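You operate a simulated robot arm through the tools that you are given. There is no shell and no other tool.

Carry out the task below with a simulated robot arm. There is one attempt and no reset: what you move stays moved.

JOB
Run jack M up to its load lamp, switch off, park the key.
Fine: step knob on RUN, group knob left on that jack, no trip, the other jacks stay; the key goes into its holder.

Only the result counts: the job must be done as asked and must still hold three seconds after the hand-in. Knocking over, shifting, dropping, spilling or breaking anything else fails it.

ROBOT AND FRAMES
A 6-joint arm with a two-finger gripper, fixed in place. Base frame: the origin is at the foot of the arm, x ahead of it, y to its left, z up. Readings come in cm, degrees, newtons and seconds.
Its first joint turns from -166.0 to 166.0 degrees. Payload 2.45 kg.
The TCP is the grasp point between the finger pads, 2 cm short of the fingertips. In the tool frame z runs along the fingers and y along their closing line. Largest opening 14 cm; the body of the gripper starts 16.8 cm behind the TCP.
Orientation is that of the tool frame in the base frame, as [roll, pitch, yaw] about the fixed x, y, z axes, in that order (R = Rz(yaw) Ry(pitch) Rx(roll)). With the fingers straight down and closing along the base's y, the tool's x points along the base's -x, its y along +y and its z along -z.

CONTROLS
- The arm moves only by the tool drive_tool. Its argument "targets" is a list of rows, each an object (a shift or turn left out is 0, a gripper value left out holds the last) with "offset": the shift along the base's x, y, z in cm, a list of three; "dr": the turn, a rotation vector about the base's x, y, z in degrees, a list of three. In form: [{"offset": [dx, dy, dz], "dr": [rx, ry, rz]}, ...]. A call has 1 to 20 rows; each row shifts and turns the commanded pose from where the row before left it. "jaw" is the opening, from 0 (shut) to 1 (fully open), set as the call begins (left out, the last holds). Each row takes 0.2 s and may step no farther than 5 cm and 8.6 degrees from the row before; otherwise, or with a gripper value out of range, the whole call is refused. Where a pose cannot be reached the arm comes as near as it can. A force on the tool above 90 N (or 10 N above the force at the start of the call, whichever is more), or a blocked arm, ends the call early, and 0.2 s more pass. The fingers move at their own pace (about 4.5 cm/s each) and stop on an object; they squeeze with about 30 N. The grip force told is the motor's: it shows also when the fingers shut on nothing. Time passes only in rows, and 0.2 s behind the last, so rows that do not move let the fingers close. The reply holds the time, the measured pose of the TCP, the force on the tool along the base axes, the opening and the grip force, in the units named above and with some noise, with the torque about the TCP (base axes, N m) and any sound that the robot's microphone picked up.
- Cameras (640 x 400 px; columns grow to the right, rows downward): "scene" is fixed at [40.1, -65.04, 149.33]; the picture's right is [0.93, -0.36, 0.00], its down [-0.16, -0.42, -0.89] and it looks along [0.32, 0.83, -0.45] (base axes); focal length 375 px, centre (320, 200). "wrist" rides on the gripper at [7.8, 1.1, -20.9] in the tool frame; the picture's right is [-0.14, 0.99, 0.00], its down [-0.92, -0.13, -0.37] and it looks along [-0.37, -0.05, 0.93] (tool axes); focal length 280 px, centre (320, 200). There is no depth. A picture from a camera that has moved, and an enlarged one, comes with that camera's place and axes in the base frame and with its lens.
- snapshot(camera): a new picture of that camera. No time passes.
- inspect(camera, box): a new picture of the part [left, top, right, bottom] of that camera's present view, enlarged. No time passes.
- close_job(): hands the job in; it is judged then, once.

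Nothing tells you positions but the pictures and the camera data. Unless the task says otherwise, let go and move clear before handing in.

The tools are called after "Call:" by a JSON object that holds its "name" and its "arguments". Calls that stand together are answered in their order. drive_tool: Moves the arm, as the interface text tells. Its arguments: {"type":"object","properties":{"targets":{"type":"array","items":{"type":"object","properties":{"offset":{"type":"array","items":{"type":"number"}},"dr":{"type":"array","items":{"type":"number"}}}}},"jaw":{"type":"number"}},"required":["targets"]} The other tools are called the same way: snapshot (camera) takes a picture; inspect (camera, box) takes an enlarged picture of a part of a camera's view; close_job () hands the job in.

At the start:

```text
time: 0.0
eef_pos: [70.2, 28.8, 122.4]
tool_rot: [180.0, -0.1, -180.0]
ft_force: [0.7, -0.4, -0.3]
moment: [0.0, -0.02, -0.01]
gripper_width: 13.99
finger_force: 0.0
```

scene: 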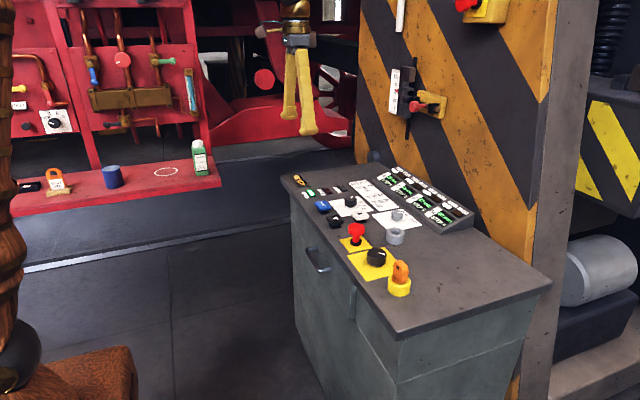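
wrist: 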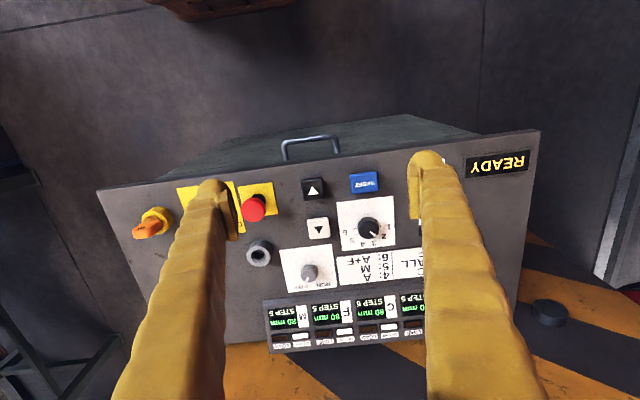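

I see a console with knobs, buttons, a key switch and displays below the gripper. I'll look at the panel enlarged before moving anything.

Call:
{"name": "inspect", "arguments": {"camera": "scene", "box": [280, 150, 440, 250]}}

Call:
{"name": "inspect", "arguments": {"camera": "scene", "box": [320, 210, 440, 310]}}

Call:
{"name": "inspect", "arguments": {"camera": "scene", "box": [340, 155, 490, 245]}}

Call:
{"name": "inspect", "arguments": {"camera": "wrist", "box": [240, 150, 440, 360]}}

Call:
{"name": "inspect", "arguments": {"camera": "wrist", "box": [90, 150, 300, 300]}}

Call:
{"name": "inspect", "arguments": {"camera": "scene", "box": [370, 50, 470, 140]}}

```text
4.00 times, centred on (360, 200) of scene
camera zoom: at [40.1, -65.04, 149.33], right [0.93, -0.36, 0.0], down [-0.16, -0.42, -0.89], along [0.32, 0.83, -0.45], focal length 1501 px, centre (160, 200)
```

zoom: 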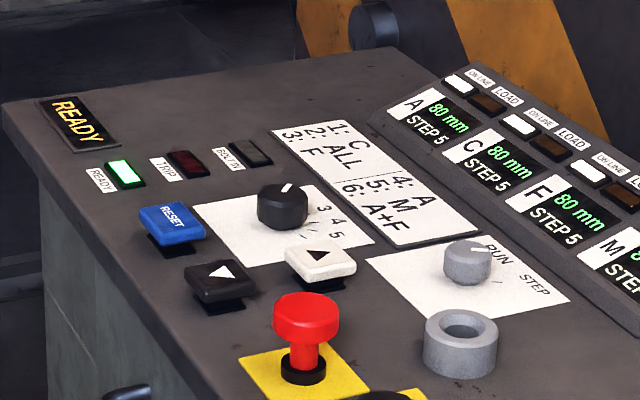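

```text
4.00 times, centred on (380, 260) of scene
camera zoom: at [40.1, -65.04, 149.33], right [0.93, -0.36, 0.0], down [-0.16, -0.42, -0.89], along [0.32, 0.83, -0.45], focal length 1501 px, centre (80, -40)
```

zoom: 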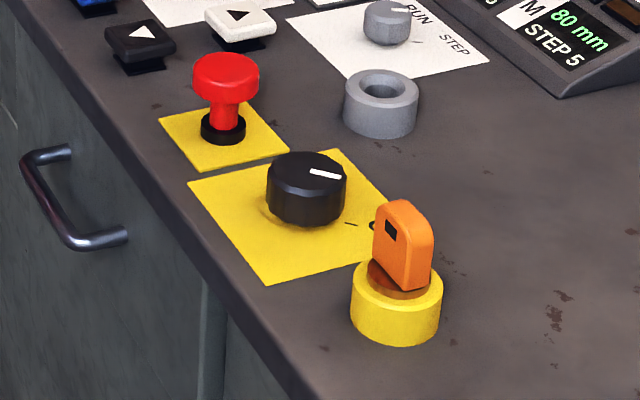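

```text
4.27 times, centred on (415, 200) of scene
camera zoom: at [40.1, -65.04, 149.33], right [0.93, -0.36, 0.0], down [-0.16, -0.42, -0.89], along [0.32, 0.83, -0.45], focal length 1601 px, centre (-85, 200)
```

zoom: 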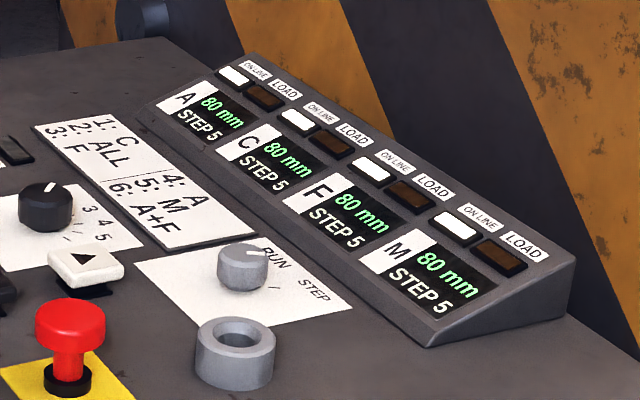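

```text
1.90 times, centred on (340, 255) of wrist
camera zoom: at [62.4, 29.79, 143.24], right [0.14, 0.99, 0.0], down [0.92, -0.13, 0.37], along [0.37, -0.05, -0.93], focal length 534 px, centre (282, 95)
```

zoom: 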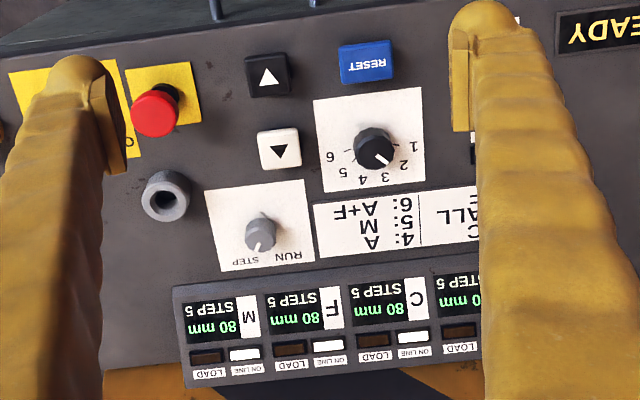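

```text
2.67 times, centred on (195, 225) of wrist
camera zoom: at [62.4, 29.79, 143.24], right [0.14, 0.99, 0.0], down [0.92, -0.13, 0.37], along [0.37, -0.05, -0.93], focal length 748 px, centre (653, 133)
```

zoom: 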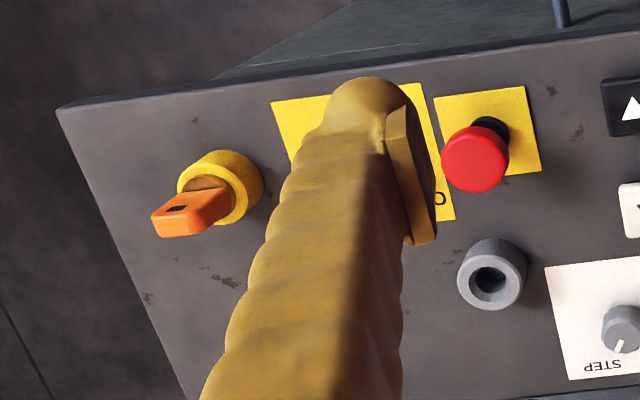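

```text
4.44 times, centred on (420, 95) of scene
camera zoom: at [40.1, -65.04, 149.33], right [0.93, -0.36, 0.0], down [-0.16, -0.42, -0.89], along [0.32, 0.83, -0.45], focal length 1668 px, centre (-124, 667)
```

zoom: 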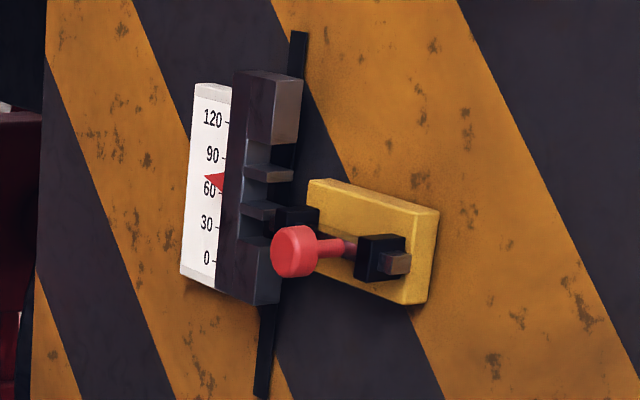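

The grey ring (likely the key holder) is about at [93.5, 12, 91], so the panel top is near z=89. I'll zoom in further on the knobs, labels and lamps.

Call:
{"name": "inspect", "arguments": {"camera": "scene", "box": [340, 240, 420, 300]}}

Call:
{"name": "inspect", "arguments": {"camera": "scene", "box": [310, 185, 380, 235]}}

Call:
{"name": "inspect", "arguments": {"camera": "scene", "box": [370, 195, 440, 250]}}

Call:
{"name": "inspect", "arguments": {"camera": "scene", "box": [285, 165, 365, 215]}}

Call:
{"name": "inspect", "arguments": {"camera": "wrist", "box": [330, 190, 410, 260]}}

Call:
{"name": "inspect", "arguments": {"camera": "wrist", "box": [270, 240, 350, 300]}}

Call:
{"name": "inspect", "arguments": {"camera": "scene", "box": [10, 20, 220, 210]}}

```text
6.67 times, centred on (380, 270) of scene
camera zoom: at [40.1, -65.04, 149.33], right [0.93, -0.36, 0.0], down [-0.16, -0.42, -0.89], along [0.32, 0.83, -0.45], focal length 2501 px, centre (-80, -267)
```

zoom: 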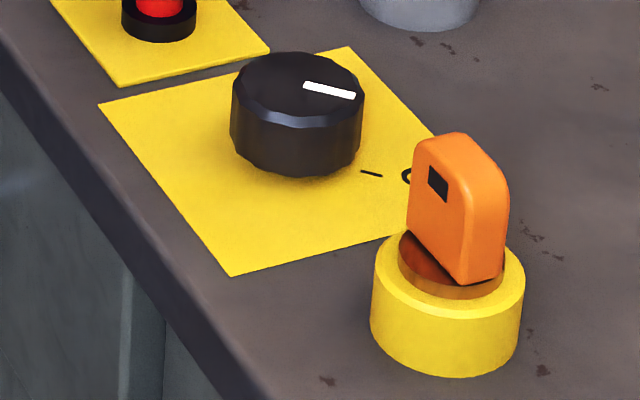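

```text
8.00 times, centred on (345, 210) of scene
camera zoom: at [40.1, -65.04, 149.33], right [0.93, -0.36, 0.0], down [-0.16, -0.42, -0.89], along [0.32, 0.83, -0.45], focal length 3002 px, centre (120, 120)
```

zoom: 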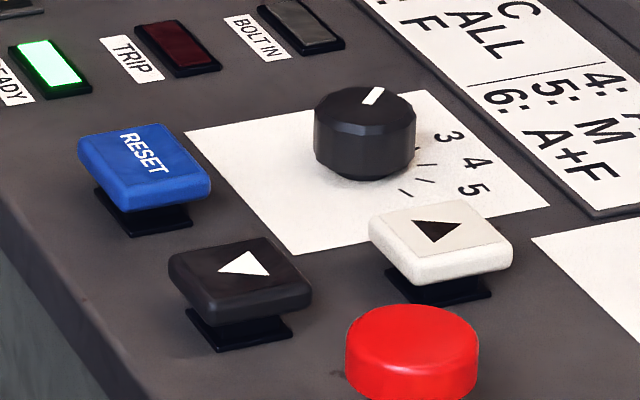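

```text
7.27 times, centred on (405, 222) of scene
camera zoom: at [40.1, -65.04, 149.33], right [0.93, -0.36, 0.0], down [-0.16, -0.42, -0.89], along [0.32, 0.83, -0.45], focal length 2729 px, centre (-298, 36)
```

zoom: 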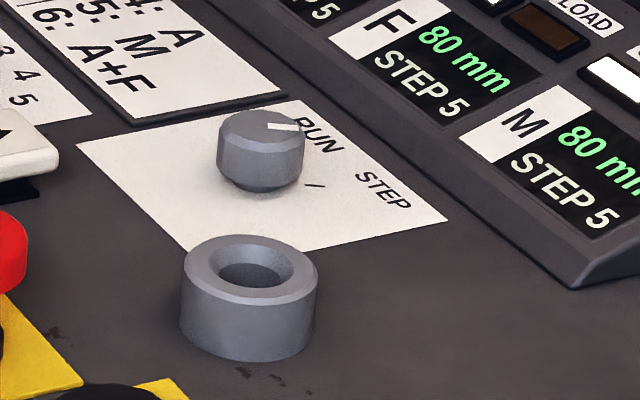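

```text
8.00 times, centred on (325, 190) of scene
camera zoom: at [40.1, -65.04, 149.33], right [0.93, -0.36, 0.0], down [-0.16, -0.42, -0.89], along [0.32, 0.83, -0.45], focal length 3002 px, centre (280, 280)
```

zoom: 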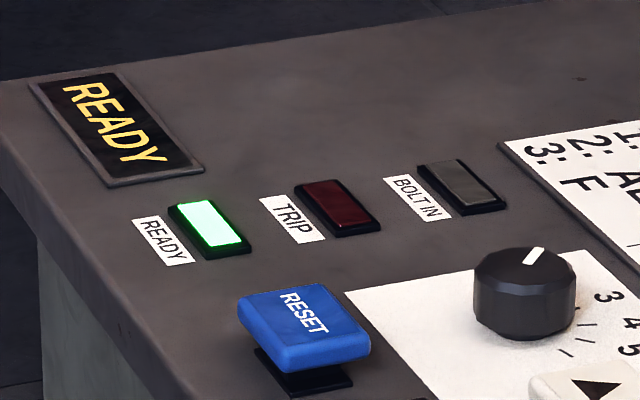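

```text
5.71 times, centred on (370, 225) of wrist
camera zoom: at [62.4, 29.79, 143.24], right [0.14, 0.99, 0.0], down [0.92, -0.13, 0.37], along [0.37, -0.05, -0.93], focal length 1602 px, centre (34, 57)
```

zoom: 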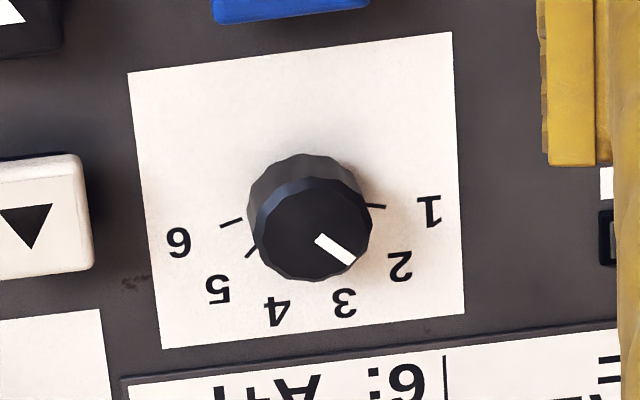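

```text
6.67 times, centred on (310, 270) of wrist
camera zoom: at [62.4, 29.79, 143.24], right [0.14, 0.99, 0.0], down [0.92, -0.13, 0.37], along [0.37, -0.05, -0.93], focal length 1869 px, centre (387, -267)
```

zoom: 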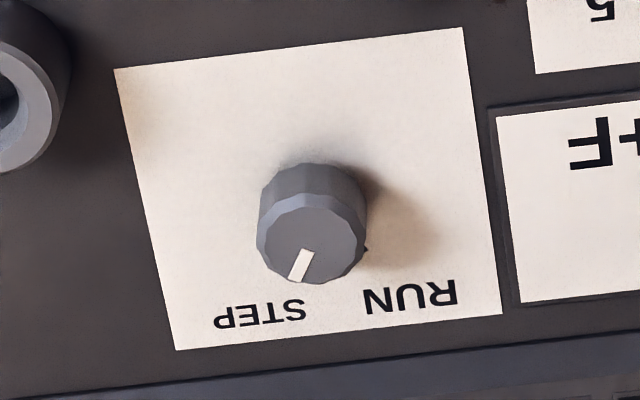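

```text
2.11 times, centred on (115, 115) of scene
camera zoom: at [40.1, -65.04, 149.33], right [0.93, -0.36, 0.0], down [-0.16, -0.42, -0.89], along [0.32, 0.83, -0.45], focal length 790 px, centre (752, 379)
```

zoom: 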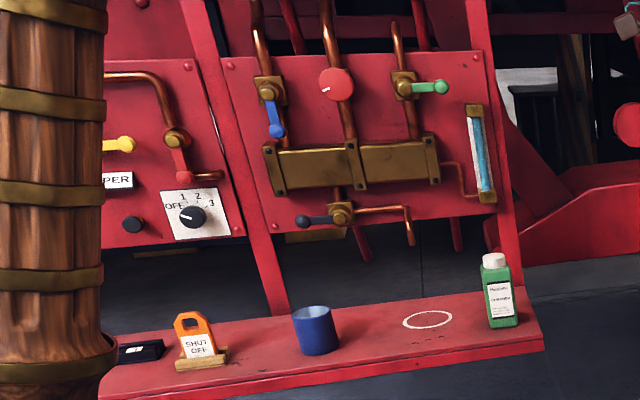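

The group knob points at 2 (ALL) and the step knob points at STEP; the legend gives M as position 5. I'll move sideways at this height to see the yellow-plate switch and the key.

Call:
{"name": "drive_tool", "arguments": {"targets": [{"offset": [0, -4.8, 0]}, {"offset": [0, -4.8, 0]}, {"offset": [0, -4.8, 0]}, {"offset": [0, -4.8, 0]}, {"offset": [0, -2, 0]}]}}

Call:
{"name": "snapshot", "arguments": {"camera": "wrist"}}

Call:
{"name": "snapshot", "arguments": {"camera": "scene"}}

```text
time: 1.2
eef_pos: [70.15, 7.7, 122.34]
tool_rot: [180.0, -0.1, -180.0]
ft_force: [0.5, -0.7, 0.4]
moment: [0.02, -0.01, 0.0]
gripper_width: 14.02
finger_force: 0.0
```

```text
taken
camera wrist: at [62.39, 8.63, 143.27], right [0.14, 0.99, 0.0], down [0.92, -0.13, 0.37], along [0.37, -0.05, -0.93], focal length 280 px, centre (320, 200)
```

wrist: 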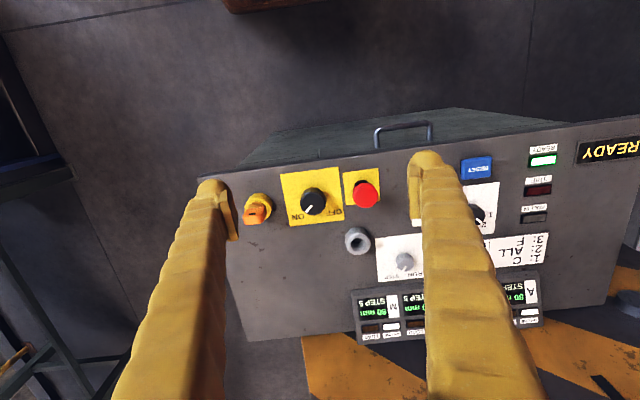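

```text
taken
```

scene: 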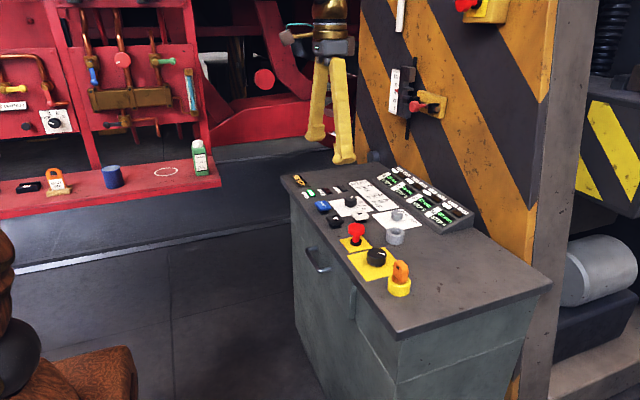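

Call:
{"name": "inspect", "arguments": {"camera": "wrist", "box": [230, 155, 400, 260]}}

Call:
{"name": "inspect", "arguments": {"camera": "wrist", "box": [280, 165, 350, 225]}}

Call:
{"name": "inspect", "arguments": {"camera": "wrist", "box": [235, 180, 290, 225]}}

Call:
{"name": "inspect", "arguments": {"camera": "wrist", "box": [450, 130, 640, 270]}}

Call:
{"name": "inspect", "arguments": {"camera": "scene", "box": [430, 0, 530, 60]}}

```text
3.76 times, centred on (315, 208) of wrist
camera zoom: at [62.39, 8.63, 143.27], right [0.14, 0.99, 0.0], down [0.92, -0.13, 0.37], along [0.37, -0.05, -0.93], focal length 1056 px, centre (339, 172)
```

zoom: 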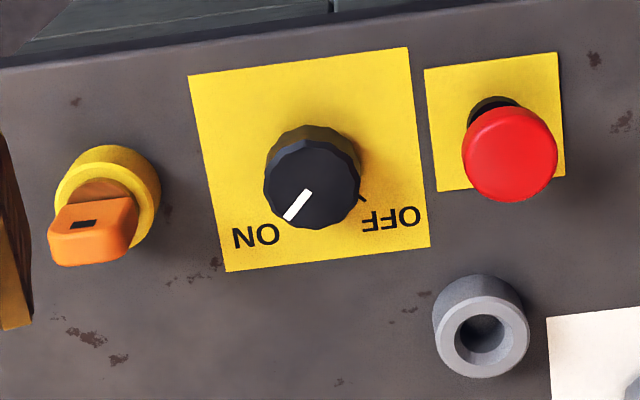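

```text
6.67 times, centred on (315, 195) of wrist
camera zoom: at [62.39, 8.63, 143.27], right [0.14, 0.99, 0.0], down [0.92, -0.13, 0.37], along [0.37, -0.05, -0.93], focal length 1869 px, centre (353, 233)
```

zoom: 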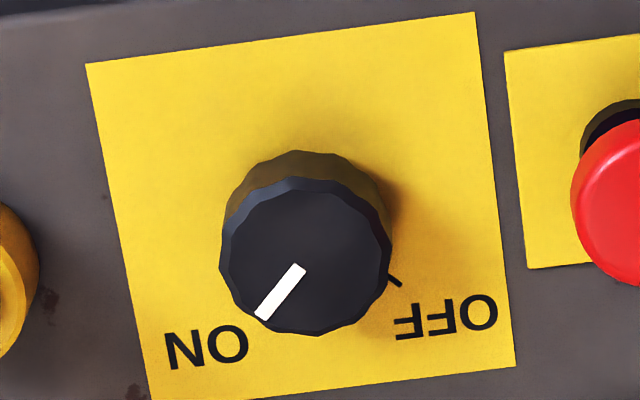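

```text
8.89 times, centred on (262, 202) of wrist
camera zoom: at [62.39, 8.63, 143.27], right [0.14, 0.99, 0.0], down [0.92, -0.13, 0.37], along [0.37, -0.05, -0.93], focal length 2492 px, centre (831, 178)
```

zoom: 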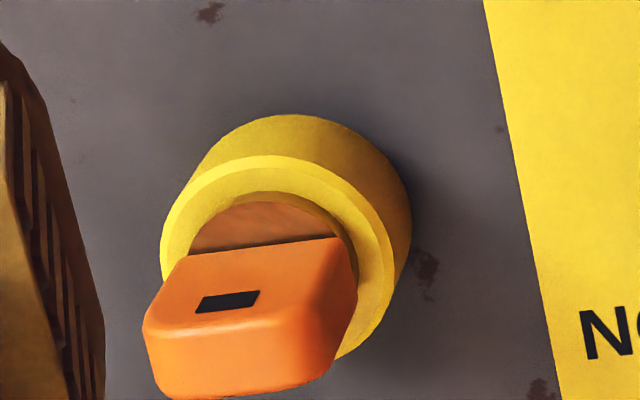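

```text
2.86 times, centred on (545, 200) of wrist
camera zoom: at [62.39, 8.63, 143.27], right [0.14, 0.99, 0.0], down [0.92, -0.13, 0.37], along [0.37, -0.05, -0.93], focal length 801 px, centre (-323, 200)
```

zoom: 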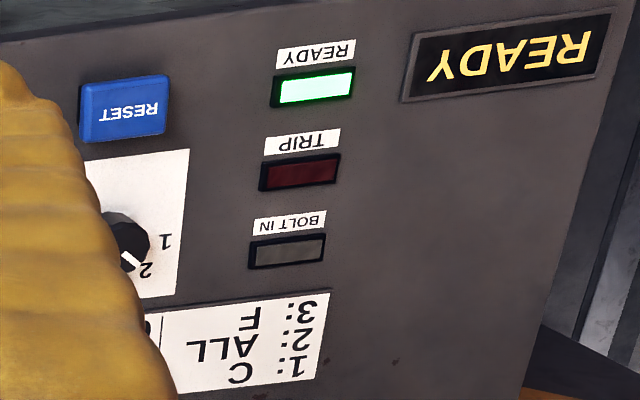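

```text
6.40 times, centred on (480, 30) of scene
camera zoom: at [40.1, -65.04, 149.33], right [0.93, -0.36, 0.0], down [-0.16, -0.42, -0.89], along [0.32, 0.83, -0.45], focal length 2401 px, centre (-704, 1288)
```

zoom: 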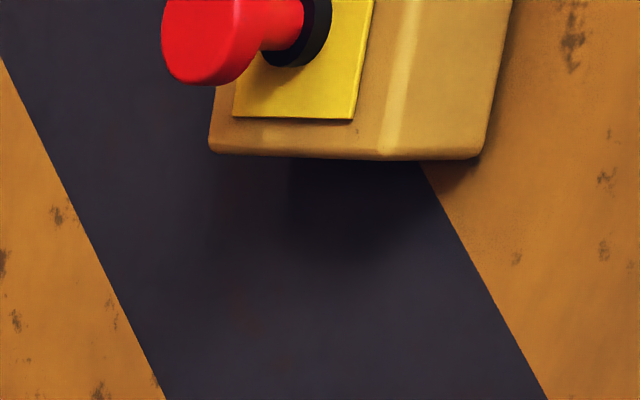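

The main switch is on ON and the orange key sits in the yellow lock. Next I'll tilt the wrist camera toward the column to check the bolt and scale before running anything.

Call:
{"name": "drive_tool", "arguments": {"targets": [{"offset": [-2, 3, 1], "dr": [0, -8, 0]}, {"offset": [-2, 3, 1], "dr": [0, -8, 0]}, {"offset": [-2, 3, 1], "dr": [0, -8, 0]}, {"offset": [-2, 3, 1], "dr": [0, -8, 0]}, {"offset": [-2, 3, 1], "dr": [0, -8, 0]}]}}

Call:
{"name": "snapshot", "arguments": {"camera": "wrist"}}

```text
time: 2.4
eef_pos: [60.39, 22.78, 127.51]
tool_rot: [-179.9, 40.0, -179.9]
ft_force: [-0.3, 0.2, 0.3]
moment: [0.01, 0.04, 0.01]
gripper_width: 13.99
finger_force: 0.1
```

```text
taken
camera wrist: at [40.85, 23.75, 138.38], right [0.1, 0.99, 0.09], down [0.47, -0.13, 0.87], along [0.88, -0.05, -0.48], focal length 280 px, centre (320, 200)
```

wrist: 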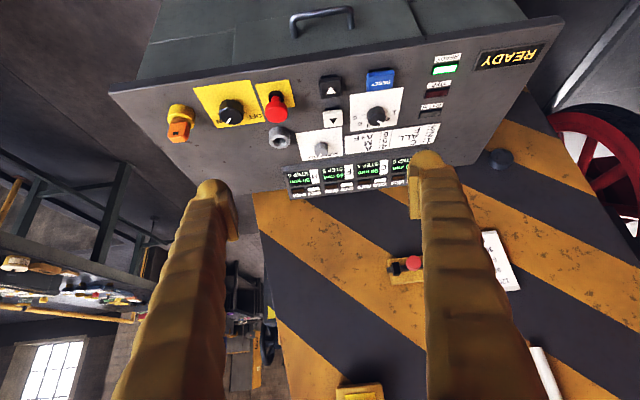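

The bolt is half hidden by a finger, so I'll shift left a bit to get it clear.

Call:
{"name": "drive_tool", "arguments": {"targets": [{"offset": [0, 4, 0]}, {"offset": [0, 4, 0]}, {"offset": [0, 4, 0]}]}}

Call:
{"name": "inspect", "arguments": {"camera": "wrist", "box": [240, 210, 440, 335]}}

Call:
{"name": "snapshot", "arguments": {"camera": "wrist"}}

```text
time: 3.2
eef_pos: [60.47, 34.73, 127.45]
tool_rot: [180.0, 40.1, -180.0]
ft_force: [0.3, -0.2, 0.0]
moment: [0.03, 0.02, 0.01]
gripper_width: 13.99
finger_force: 0.0
```

```text
3.20 times, centred on (340, 272) of wrist
camera zoom: at [41.03, 35.75, 138.41], right [0.11, 0.99, 0.09], down [0.47, -0.13, 0.87], along [0.88, -0.05, -0.48], focal length 897 px, centre (256, -32)
```

zoom: 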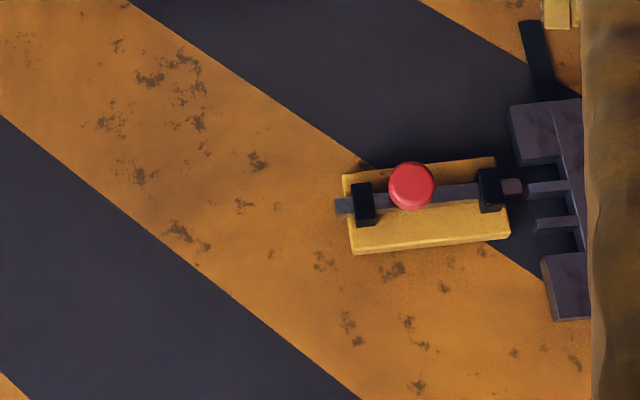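

```text
taken
camera wrist: at [41.03, 35.75, 138.41], right [0.11, 0.99, 0.09], down [0.47, -0.13, 0.87], along [0.88, -0.05, -0.48], focal length 280 px, centre (320, 200)
```

wrist: 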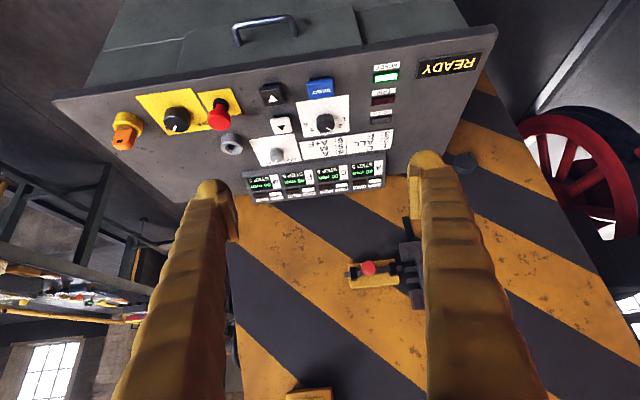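

The bolt rod is withdrawn from the notched carriage and the BOLT IN lamp is dark, so I leave it alone. I'll return to a vertical tool over the panel and take closer views for positions.

Call:
{"name": "drive_tool", "arguments": {"targets": [{"offset": [2, -3, -2.5], "dr": [0, 8, 0]}, {"offset": [2, -3, -2.5], "dr": [0, 8, 0]}, {"offset": [2, -3, -2.5], "dr": [0, 8, 0]}, {"offset": [2, -3, -2.5], "dr": [0, 8, 0]}, {"offset": [2, -3, -2.5], "dr": [0, 8, 0]}, {"offset": [0, 0, 0]}]}}

Call:
{"name": "snapshot", "arguments": {"camera": "wrist"}}

Call:
{"name": "inspect", "arguments": {"camera": "wrist", "box": [220, 150, 420, 275]}}

```text
time: 4.6
eef_pos: [70.22, 19.73, 114.78]
tool_rot: [-179.9, -0.1, 180.0]
ft_force: [0.1, 0.2, -0.3]
moment: [0.02, 0.01, -0.03]
gripper_width: 13.98
finger_force: 0.1
```

```text
taken
camera wrist: at [62.35, 20.72, 135.66], right [0.14, 0.99, 0.0], down [0.92, -0.13, 0.37], along [0.36, -0.05, -0.93], focal length 280 px, centre (320, 200)
```

wrist: 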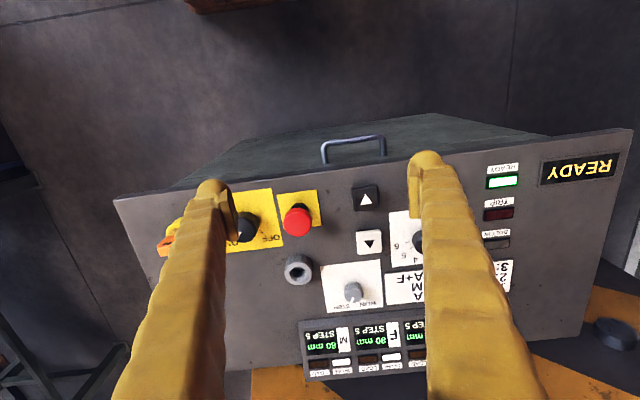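

```text
3.20 times, centred on (320, 212) of wrist
camera zoom: at [62.35, 20.72, 135.66], right [0.14, 0.99, 0.0], down [0.92, -0.13, 0.37], along [0.36, -0.05, -0.93], focal length 897 px, centre (320, 160)
```

zoom: 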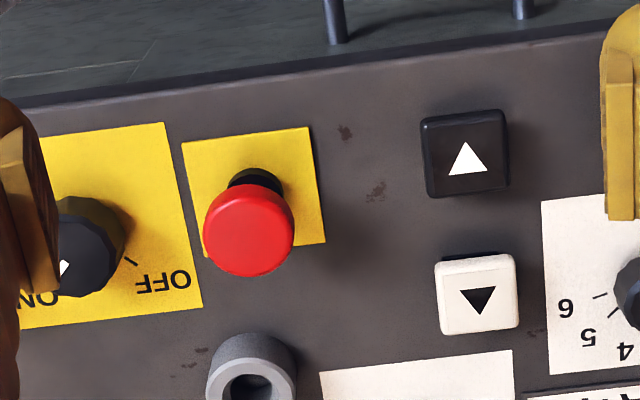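

From triangulation: panel surface z≈90.7, UP (white) button ≈[88.6, 25.8, 92.8], group knob ≈[90, 35.6, 93.4], step knob ≈[99.6, 22.1, 93], main switch ≈[82.6, 4.4, 93.9], grey holder ≈[93, 12.2, 93.4]. The step knob is near the reach limit, so I'll test the reach above it first.

Call:
{"name": "drive_tool", "arguments": {"targets": [{"offset": [4.15, 0.35, -0.7]}, {"offset": [4.15, 0.35, -0.7]}, {"offset": [4.15, 0.35, -0.7]}, {"offset": [4.15, 0.35, -0.7]}, {"offset": [4.15, 0.35, -0.7]}, {"offset": [4.15, 0.35, -0.7]}, {"offset": [4.15, 0.35, -0.7]}, {"offset": [0, 0, 0]}]}}

Call:
{"name": "snapshot", "arguments": {"camera": "wrist"}}

Call:
{"name": "snapshot", "arguments": {"camera": "scene"}}

```text
time: 6.4
eef_pos: [99.22, 22.13, 109.88]
tool_rot: [180.0, 0.0, 180.0]
ft_force: [-0.1, 0.0, 1.4]
moment: [0.01, 0.02, -0.04]
gripper_width: 14.03
finger_force: 0.0
```

```text
taken
camera wrist: at [91.33, 23.07, 130.72], right [0.14, 0.99, 0.0], down [0.92, -0.13, 0.37], along [0.37, -0.05, -0.93], focal length 280 px, centre (320, 200)
```

wrist: 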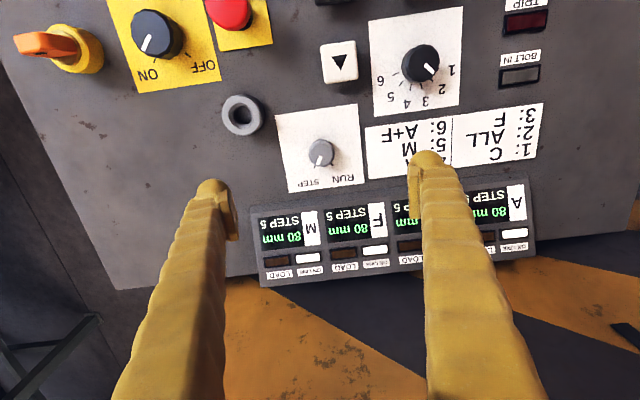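

```text
taken
```

scene: 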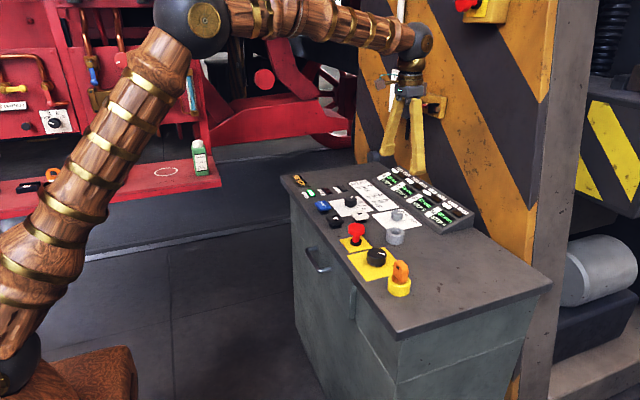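

The arm reaches there, and the view is now nearly vertical over the panel. I'll zoom in for accurate positions.

Call:
{"name": "inspect", "arguments": {"camera": "wrist", "box": [360, 10, 470, 120]}}

Call:
{"name": "inspect", "arguments": {"camera": "wrist", "box": [210, 80, 370, 200]}}

Call:
{"name": "inspect", "arguments": {"camera": "wrist", "box": [0, 0, 280, 100]}}

Call:
{"name": "inspect", "arguments": {"camera": "wrist", "box": [245, 170, 420, 290]}}

```text
3.64 times, centred on (415, 65) of wrist
camera zoom: at [91.33, 23.07, 130.72], right [0.14, 0.99, 0.0], down [0.92, -0.13, 0.37], along [0.37, -0.05, -0.93], focal length 1020 px, centre (-26, 691)
```

zoom: 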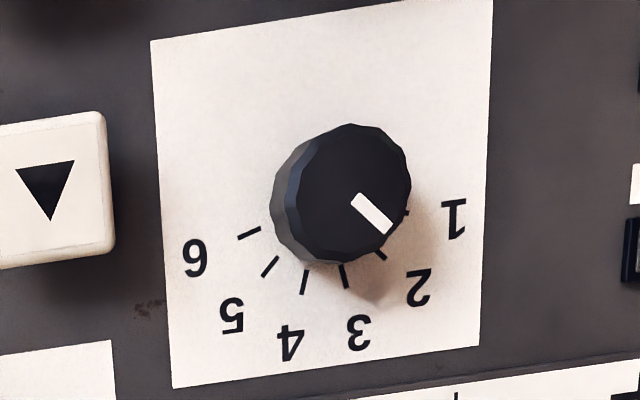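

```text
3.33 times, centred on (290, 140) of wrist
camera zoom: at [91.33, 23.07, 130.72], right [0.14, 0.99, 0.0], down [0.92, -0.13, 0.37], along [0.37, -0.05, -0.93], focal length 935 px, centre (420, 400)
```

zoom: 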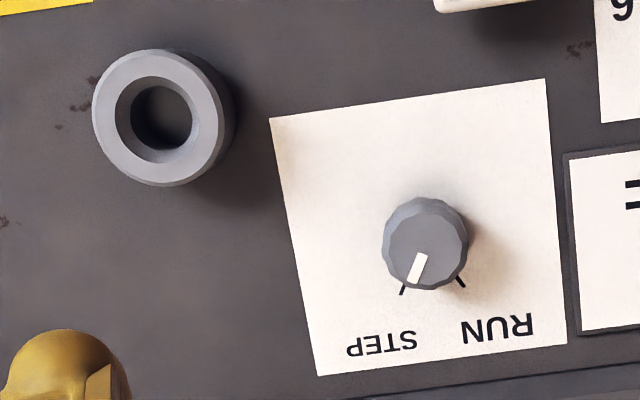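

```text
2.29 times, centred on (140, 50) of wrist
camera zoom: at [91.33, 23.07, 130.72], right [0.14, 0.99, 0.0], down [0.92, -0.13, 0.37], along [0.37, -0.05, -0.93], focal length 641 px, centre (731, 543)
```

zoom: 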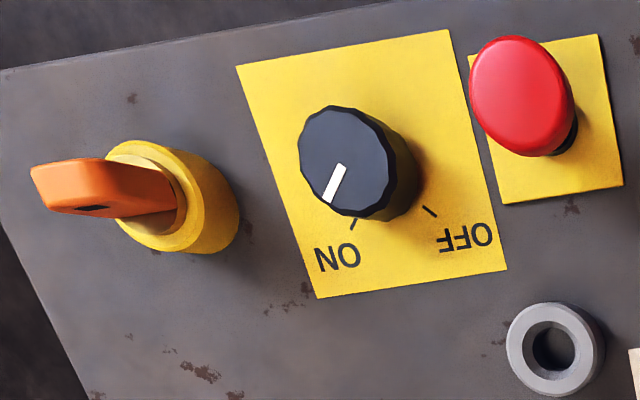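

```text
3.33 times, centred on (332, 230) of wrist
camera zoom: at [91.33, 23.07, 130.72], right [0.14, 0.99, 0.0], down [0.92, -0.13, 0.37], along [0.37, -0.05, -0.93], focal length 935 px, centre (278, 100)
```

zoom: 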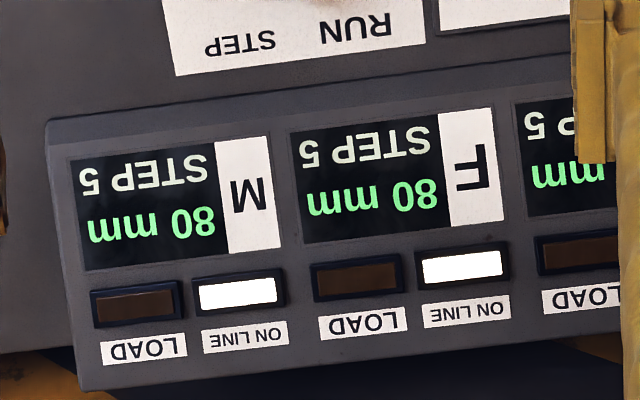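

Measured: group-knob positions are 30° apart (2→5 is -90°), the step knob needs about +60°, and main switch ON→OFF is about +90°. I'll start with the step knob, narrowing the fingers and descending above it.

Call:
{"name": "drive_tool", "arguments": {"targets": [{"offset": [0.45, 0, -3]}, {"offset": [0, 0, -4]}, {"offset": [0, 0, -4]}, {"offset": [0, 0, -1]}, {"offset": [0, 0, 0]}], "jaw": 0.45}}

Call:
{"name": "snapshot", "arguments": {"camera": "wrist"}}

Call:
{"name": "inspect", "arguments": {"camera": "scene", "box": [340, 140, 460, 260]}}

```text
time: 7.6
eef_pos: [99.55, 22.09, 97.88]
tool_rot: [-180.0, 0.0, -180.0]
ft_force: [0.5, 0.0, -0.3]
moment: [-0.03, -0.01, -0.01]
gripper_width: 6.32
finger_force: 0.1
```

```text
taken
camera wrist: at [91.75, 23.11, 118.72], right [0.14, 0.99, 0.0], down [0.92, -0.13, 0.37], along [0.37, -0.05, -0.93], focal length 280 px, centre (320, 200)
```

wrist: 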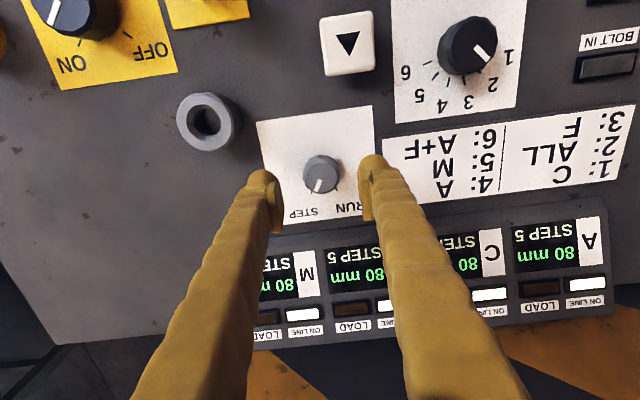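

```text
3.33 times, centred on (400, 200) of scene
camera zoom: at [40.1, -65.04, 149.33], right [0.93, -0.36, 0.0], down [-0.16, -0.42, -0.89], along [0.32, 0.83, -0.45], focal length 1251 px, centre (53, 200)
```

zoom: 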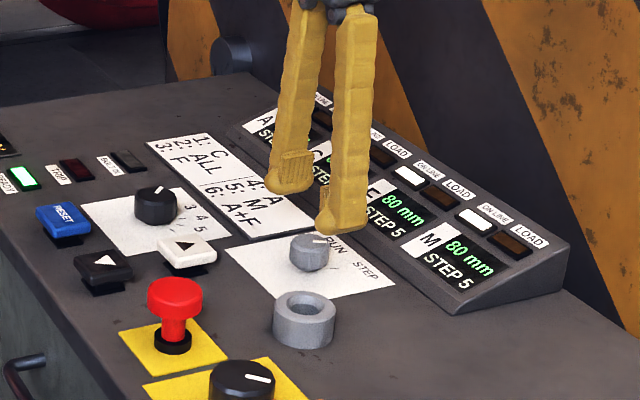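

Call:
{"name": "inspect", "arguments": {"camera": "wrist", "box": [260, 130, 380, 230]}}

```text
4.00 times, centred on (320, 180) of wrist
camera zoom: at [91.75, 23.11, 118.72], right [0.14, 0.99, 0.0], down [0.92, -0.13, 0.37], along [0.37, -0.05, -0.93], focal length 1122 px, centre (320, 280)
```

zoom: 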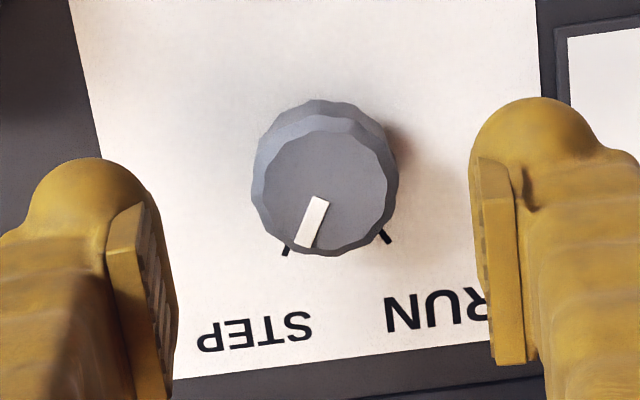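

The knob is centred between the fingers at [99.67, 22.12]. I'll descend onto it gently and check the force before closing.

Call:
{"name": "drive_tool", "arguments": {"targets": [{"offset": [0, 0, -2]}, {"offset": [0, 0, -1.5]}, {"offset": [0, 0, -0.8]}, {"offset": [0, 0, 0]}]}}

Call:
{"name": "inspect", "arguments": {"camera": "wrist", "box": [240, 120, 400, 250]}}

Call:
{"name": "inspect", "arguments": {"camera": "scene", "box": [370, 185, 430, 235]}}

```text
time: 8.6
eef_pos: [99.65, 22.11, 93.54]
tool_rot: [-180.0, 0.0, 179.9]
ft_force: [-0.2, 0.7, 0.1]
moment: [0.0, 0.05, 0.02]
gripper_width: 6.3
finger_force: 0.1
```

```text
3.08 times, centred on (320, 185) of wrist
camera zoom: at [91.9, 23.07, 114.51], right [0.14, 0.99, 0.0], down [0.92, -0.13, 0.37], along [0.36, -0.05, -0.93], focal length 863 px, centre (320, 246)
```

zoom: 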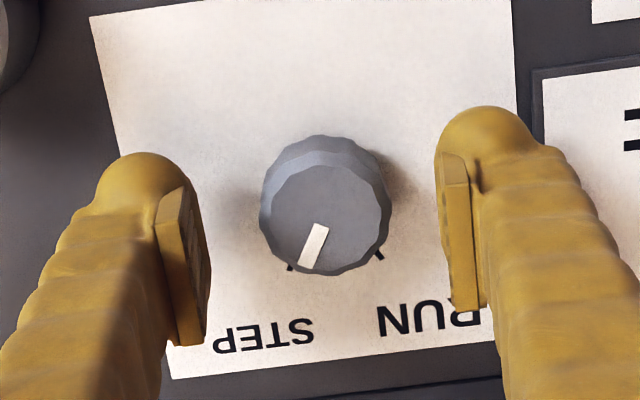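

```text
8.00 times, centred on (400, 210) of scene
camera zoom: at [40.1, -65.04, 149.33], right [0.93, -0.36, 0.0], down [-0.16, -0.42, -0.89], along [0.32, 0.83, -0.45], focal length 3002 px, centre (-320, 120)
```

zoom: 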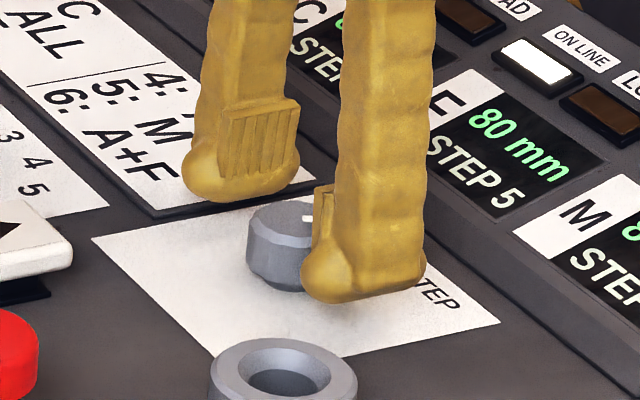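

Alignment looks good and there is no contact force. I'll lower a little more and close on the knob.

Call:
{"name": "drive_tool", "arguments": {"targets": [{"offset": [0, 0, -0.3]}, {"offset": [0, 0, 0]}]}}

Call:
{"name": "drive_tool", "arguments": {"targets": [{"offset": [0, 0, 0]}, {"offset": [0, 0, 0]}, {"offset": [0, 0, 0]}, {"offset": [0, 0, 0]}], "jaw": 0}}

Call:
{"name": "inspect", "arguments": {"camera": "wrist", "box": [240, 120, 400, 250]}}

```text
time: 9.2
eef_pos: [99.75, 22.09, 93.31]
tool_rot: [179.9, 0.0, -180.0]
ft_force: [0.2, 0.1, 0.0]
moment: [0.02, -0.02, 0.03]
gripper_width: 6.33
finger_force: 0.0
```

```text
time: 10.2
eef_pos: [99.67, 22.2, 93.33]
tool_rot: [179.9, 0.0, -180.0]
ft_force: [-1.2, 21.9, -1.2]
moment: [0.25, 0.13, -0.05]
gripper_width: 3.49
finger_force: 45.0
```

```text
3.08 times, centred on (320, 185) of wrist
camera zoom: at [91.9, 23.18, 114.2], right [0.14, 0.99, 0.0], down [0.92, -0.13, 0.37], along [0.36, -0.05, -0.93], focal length 863 px, centre (320, 246)
```

zoom: 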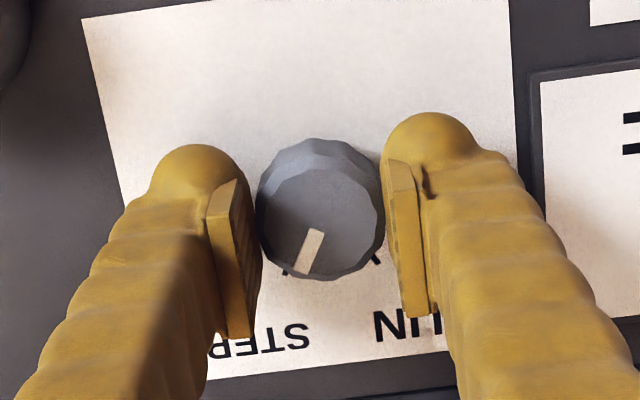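

The grip is solid on the step knob (3.5 cm). I'll shift 0.1 cm in +y to relieve the side load and turn it +60° toward RUN.

Call:
{"name": "drive_tool", "arguments": {"targets": [{"offset": [0, 0.1, 0]}, {"offset": [0, 0, 0], "dr": [0, 0, 7.5]}, {"offset": [0, 0, 0], "dr": [0, 0, 7.5]}, {"offset": [0, 0, 0], "dr": [0, 0, 7.5]}, {"offset": [0, 0, 0], "dr": [0, 0, 7.5]}]}}

Call:
{"name": "inspect", "arguments": {"camera": "wrist", "box": [240, 120, 400, 250]}}

Call:
{"name": "inspect", "arguments": {"camera": "scene", "box": [340, 150, 500, 250]}}

```text
time: 11.4
eef_pos: [99.79, 22.25, 93.46]
tool_rot: [-179.9, -0.1, -149.9]
ft_force: [-3.4, 27.8, -3.8]
moment: [0.33, -0.15, -0.03]
gripper_width: 3.42
finger_force: 44.9
```

```text
3.08 times, centred on (320, 185) of wrist
camera zoom: at [92.42, 19.13, 114.2], right [-0.38, 0.93, 0.0], down [0.86, 0.35, 0.37], along [0.34, 0.14, -0.93], focal length 863 px, centre (320, 246)
```

zoom: 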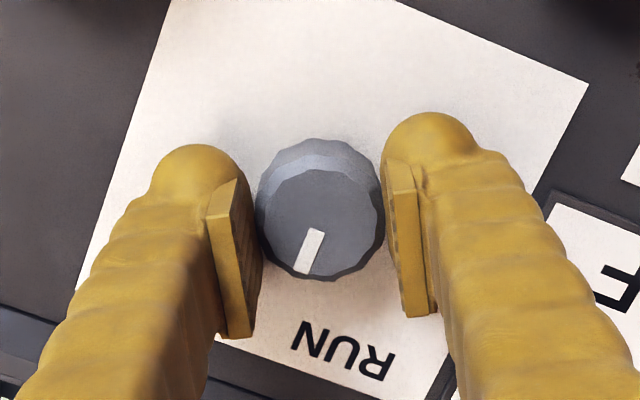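

```text
4.00 times, centred on (420, 200) of scene
camera zoom: at [40.1, -65.04, 149.33], right [0.93, -0.36, 0.0], down [-0.16, -0.42, -0.89], along [0.32, 0.83, -0.45], focal length 1501 px, centre (-80, 200)
```

zoom: 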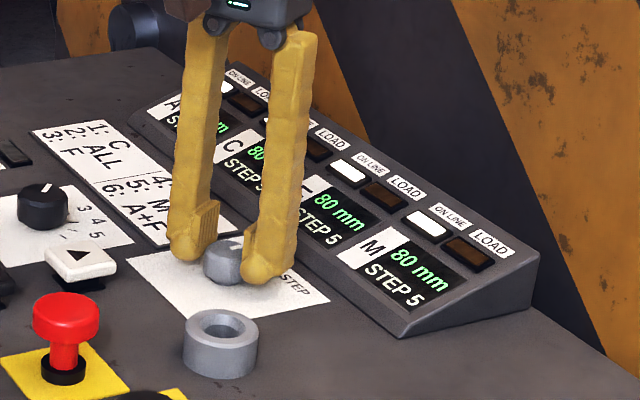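

The knob is turning with the gripper (half-way). I'll correct the side load in the other direction and finish the turn.

Call:
{"name": "drive_tool", "arguments": {"targets": [{"offset": [0, -0.2, 0]}]}}

Call:
{"name": "drive_tool", "arguments": {"targets": [{"offset": [0, 0, 0], "dr": [0, 0, 7.5]}, {"offset": [0, 0, 0], "dr": [0, 0, 7.5]}, {"offset": [0, 0, 0], "dr": [0, 0, 7.5]}, {"offset": [0, 0, 0], "dr": [0, 0, 7.5]}]}}

Call:
{"name": "inspect", "arguments": {"camera": "wrist", "box": [240, 120, 400, 250]}}

Call:
{"name": "inspect", "arguments": {"camera": "scene", "box": [340, 150, 500, 250]}}

```text
time: 11.8
eef_pos: [99.74, 22.13, 93.37]
tool_rot: [179.9, 0.0, -149.9]
ft_force: [-8.3, 46.5, -9.1]
moment: [0.59, -0.51, -0.01]
gripper_width: 3.45
finger_force: 44.7
```

```text
time: 12.8
eef_pos: [99.59, 21.92, 93.35]
tool_rot: [179.9, 0.0, -119.8]
ft_force: [-39.9, 49.6, -1.5]
moment: [0.53, 0.38, -0.69]
gripper_width: 3.49
finger_force: 44.6
```

```text
3.08 times, centred on (320, 185) of wrist
camera zoom: at [94.84, 15.7, 114.22], right [-0.79, 0.61, 0.0], down [0.57, 0.73, 0.37], along [0.22, 0.29, -0.93], focal length 863 px, centre (320, 246)
```

zoom: 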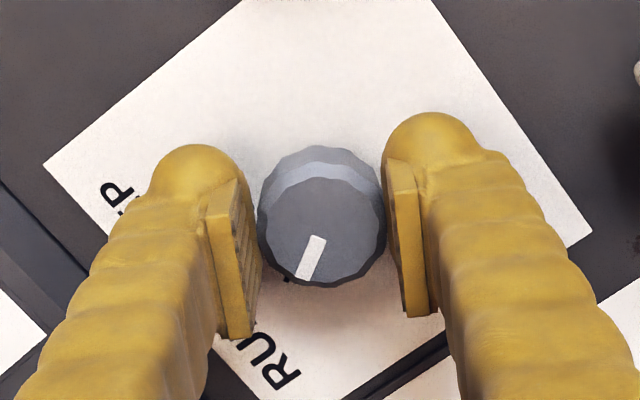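

```text
4.00 times, centred on (420, 200) of scene
camera zoom: at [40.1, -65.04, 149.33], right [0.93, -0.36, 0.0], down [-0.16, -0.42, -0.89], along [0.32, 0.83, -0.45], focal length 1501 px, centre (-80, 200)
```

zoom: 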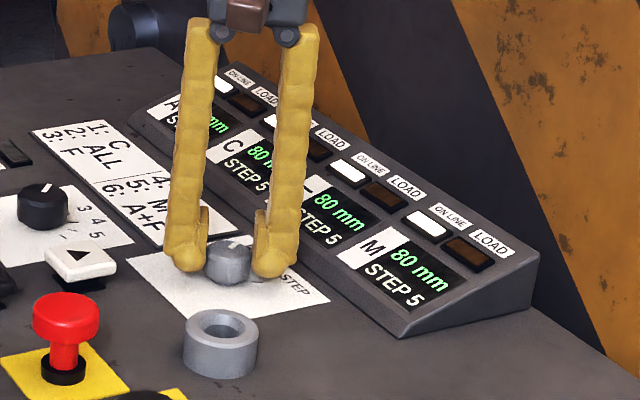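

The pointer now lines up with the RUN tick. I'll relieve the side load, open the fingers and rise to check.

Call:
{"name": "drive_tool", "arguments": {"targets": [{"offset": [-0.15, 0.25, 0]}]}}

Call:
{"name": "drive_tool", "arguments": {"targets": [{"offset": [0, 0, 0]}, {"offset": [0, 0, 0]}, {"offset": [0, 0, 0]}], "jaw": 0.45}}

Call:
{"name": "drive_tool", "arguments": {"targets": [{"offset": [0, 0, 2]}, {"offset": [0, 0, 3]}, {"offset": [0, 0, 4]}]}}

Call:
{"name": "snapshot", "arguments": {"camera": "wrist"}}

Call:
{"name": "inspect", "arguments": {"camera": "scene", "box": [340, 150, 500, 250]}}

```text
time: 13.2
eef_pos: [99.62, 22.04, 93.44]
tool_rot: [-180.0, -0.1, -120.0]
ft_force: [-32.0, 20.5, -2.2]
moment: [0.25, 0.25, -0.05]
gripper_width: 3.46
finger_force: 45.5
```

```text
time: 14.0
eef_pos: [99.66, 22.14, 93.46]
tool_rot: [180.0, 0.0, -120.0]
ft_force: [0.3, -0.4, -0.1]
moment: [0.01, 0.03, -0.03]
gripper_width: 6.3
finger_force: 0.2
```

```text
time: 14.8
eef_pos: [99.52, 22.37, 102.48]
tool_rot: [179.9, 0.1, -120.0]
ft_force: [-0.2, -0.1, 0.0]
moment: [-0.03, 0.01, -0.03]
gripper_width: 6.31
finger_force: 0.2
```

```text
taken
camera wrist: at [94.73, 15.99, 123.25], right [-0.79, 0.61, 0.0], down [0.57, 0.73, 0.37], along [0.23, 0.29, -0.93], focal length 280 px, centre (320, 200)
```

wrist: 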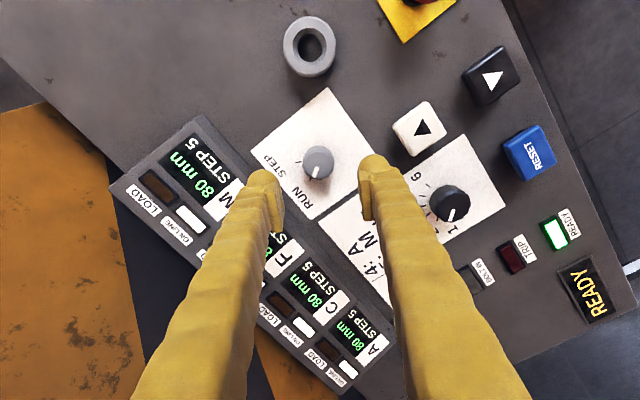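

```text
4.00 times, centred on (420, 200) of scene
camera zoom: at [40.1, -65.04, 149.33], right [0.93, -0.36, 0.0], down [-0.16, -0.42, -0.89], along [0.32, 0.83, -0.45], focal length 1501 px, centre (-80, 200)
```

zoom: 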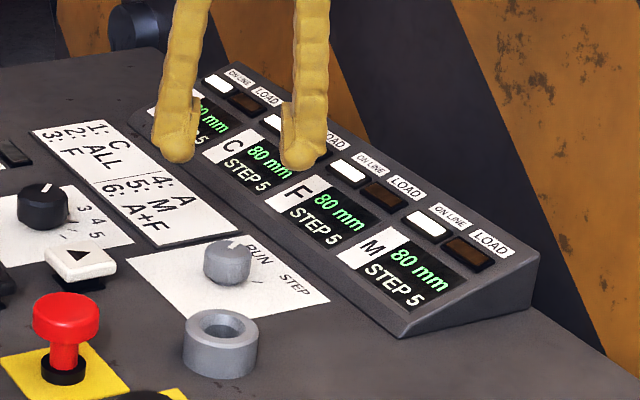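

Call:
{"name": "inspect", "arguments": {"camera": "wrist", "box": [265, 120, 365, 210]}}

Call:
{"name": "inspect", "arguments": {"camera": "scene", "box": [375, 195, 435, 240]}}

Call:
{"name": "inspect", "arguments": {"camera": "wrist", "box": [110, 120, 240, 270]}}

```text
4.44 times, centred on (315, 165) of wrist
camera zoom: at [94.73, 15.99, 123.25], right [-0.79, 0.61, 0.0], down [0.57, 0.73, 0.37], along [0.23, 0.29, -0.93], focal length 1246 px, centre (342, 356)
```

zoom: 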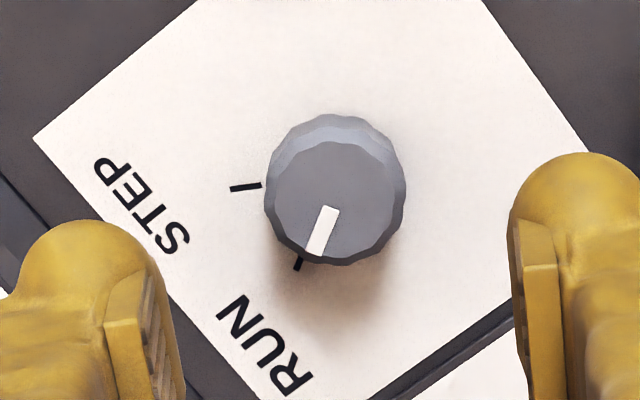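

```text
8.89 times, centred on (405, 218) of scene
camera zoom: at [40.1, -65.04, 149.33], right [0.93, -0.36, 0.0], down [-0.16, -0.42, -0.89], along [0.32, 0.83, -0.45], focal length 3335 px, centre (-436, 44)
```

zoom: 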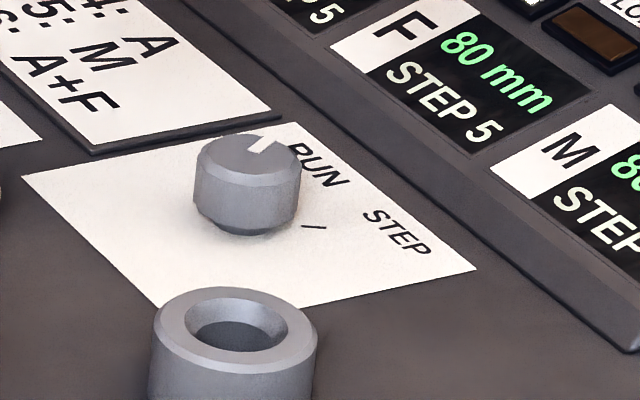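

```text
2.67 times, centred on (175, 195) of wrist
camera zoom: at [94.73, 15.99, 123.25], right [-0.79, 0.61, 0.0], down [0.57, 0.73, 0.37], along [0.23, 0.29, -0.93], focal length 748 px, centre (707, 213)
```

zoom: 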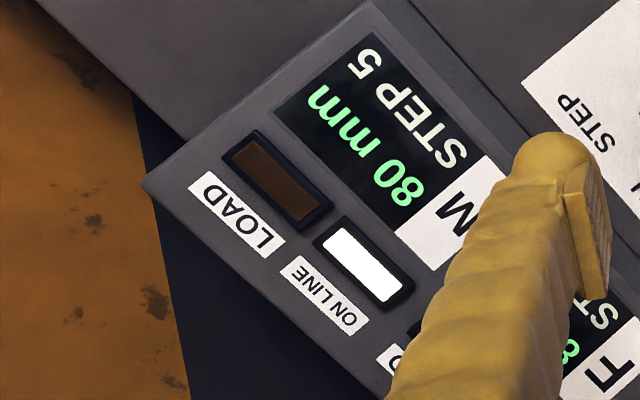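

The step knob now sits on RUN. Next is the group knob at about [90.5, 35.7]; I keep this yaw since the turn there goes the other way.

Call:
{"name": "drive_tool", "arguments": {"targets": [{"offset": [-2.25, 3.33, 0]}, {"offset": [-2.25, 3.33, 0]}, {"offset": [-2.25, 3.33, 0]}, {"offset": [-2.25, 3.33, 0]}, {"offset": [0, 0, -2]}, {"offset": [0, 0, 0]}], "jaw": 0.55}}

Call:
{"name": "inspect", "arguments": {"camera": "wrist", "box": [220, 90, 420, 250]}}

Call:
{"name": "inspect", "arguments": {"camera": "scene", "box": [290, 130, 450, 250]}}

```text
time: 16.2
eef_pos: [90.65, 35.6, 100.33]
tool_rot: [-180.0, 0.0, -120.1]
ft_force: [-0.4, 0.3, 0.1]
moment: [0.01, -0.01, 0.03]
gripper_width: 7.69
finger_force: 0.1
```

```text
2.50 times, centred on (320, 170) of wrist
camera zoom: at [85.78, 29.22, 121.11], right [-0.79, 0.61, 0.0], down [0.57, 0.73, 0.37], along [0.23, 0.29, -0.93], focal length 701 px, centre (320, 275)
```

zoom: 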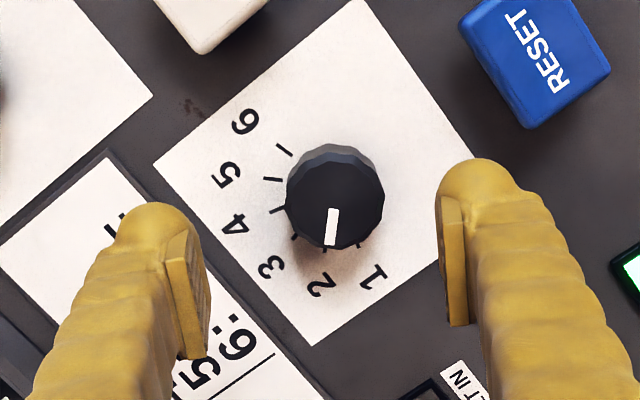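

```text
3.33 times, centred on (370, 190) of scene
camera zoom: at [40.1, -65.04, 149.33], right [0.93, -0.36, 0.0], down [-0.16, -0.42, -0.89], along [0.32, 0.83, -0.45], focal length 1251 px, centre (153, 233)
```

zoom: 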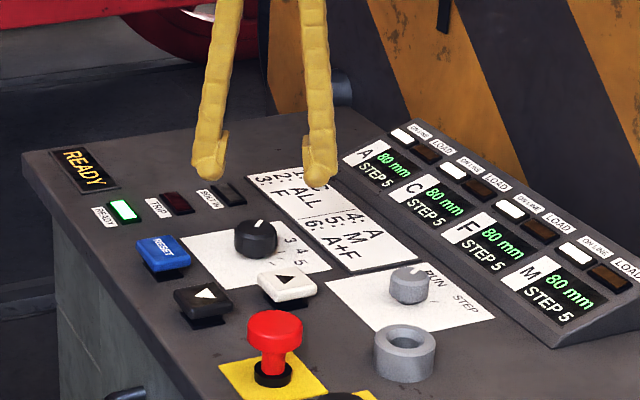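

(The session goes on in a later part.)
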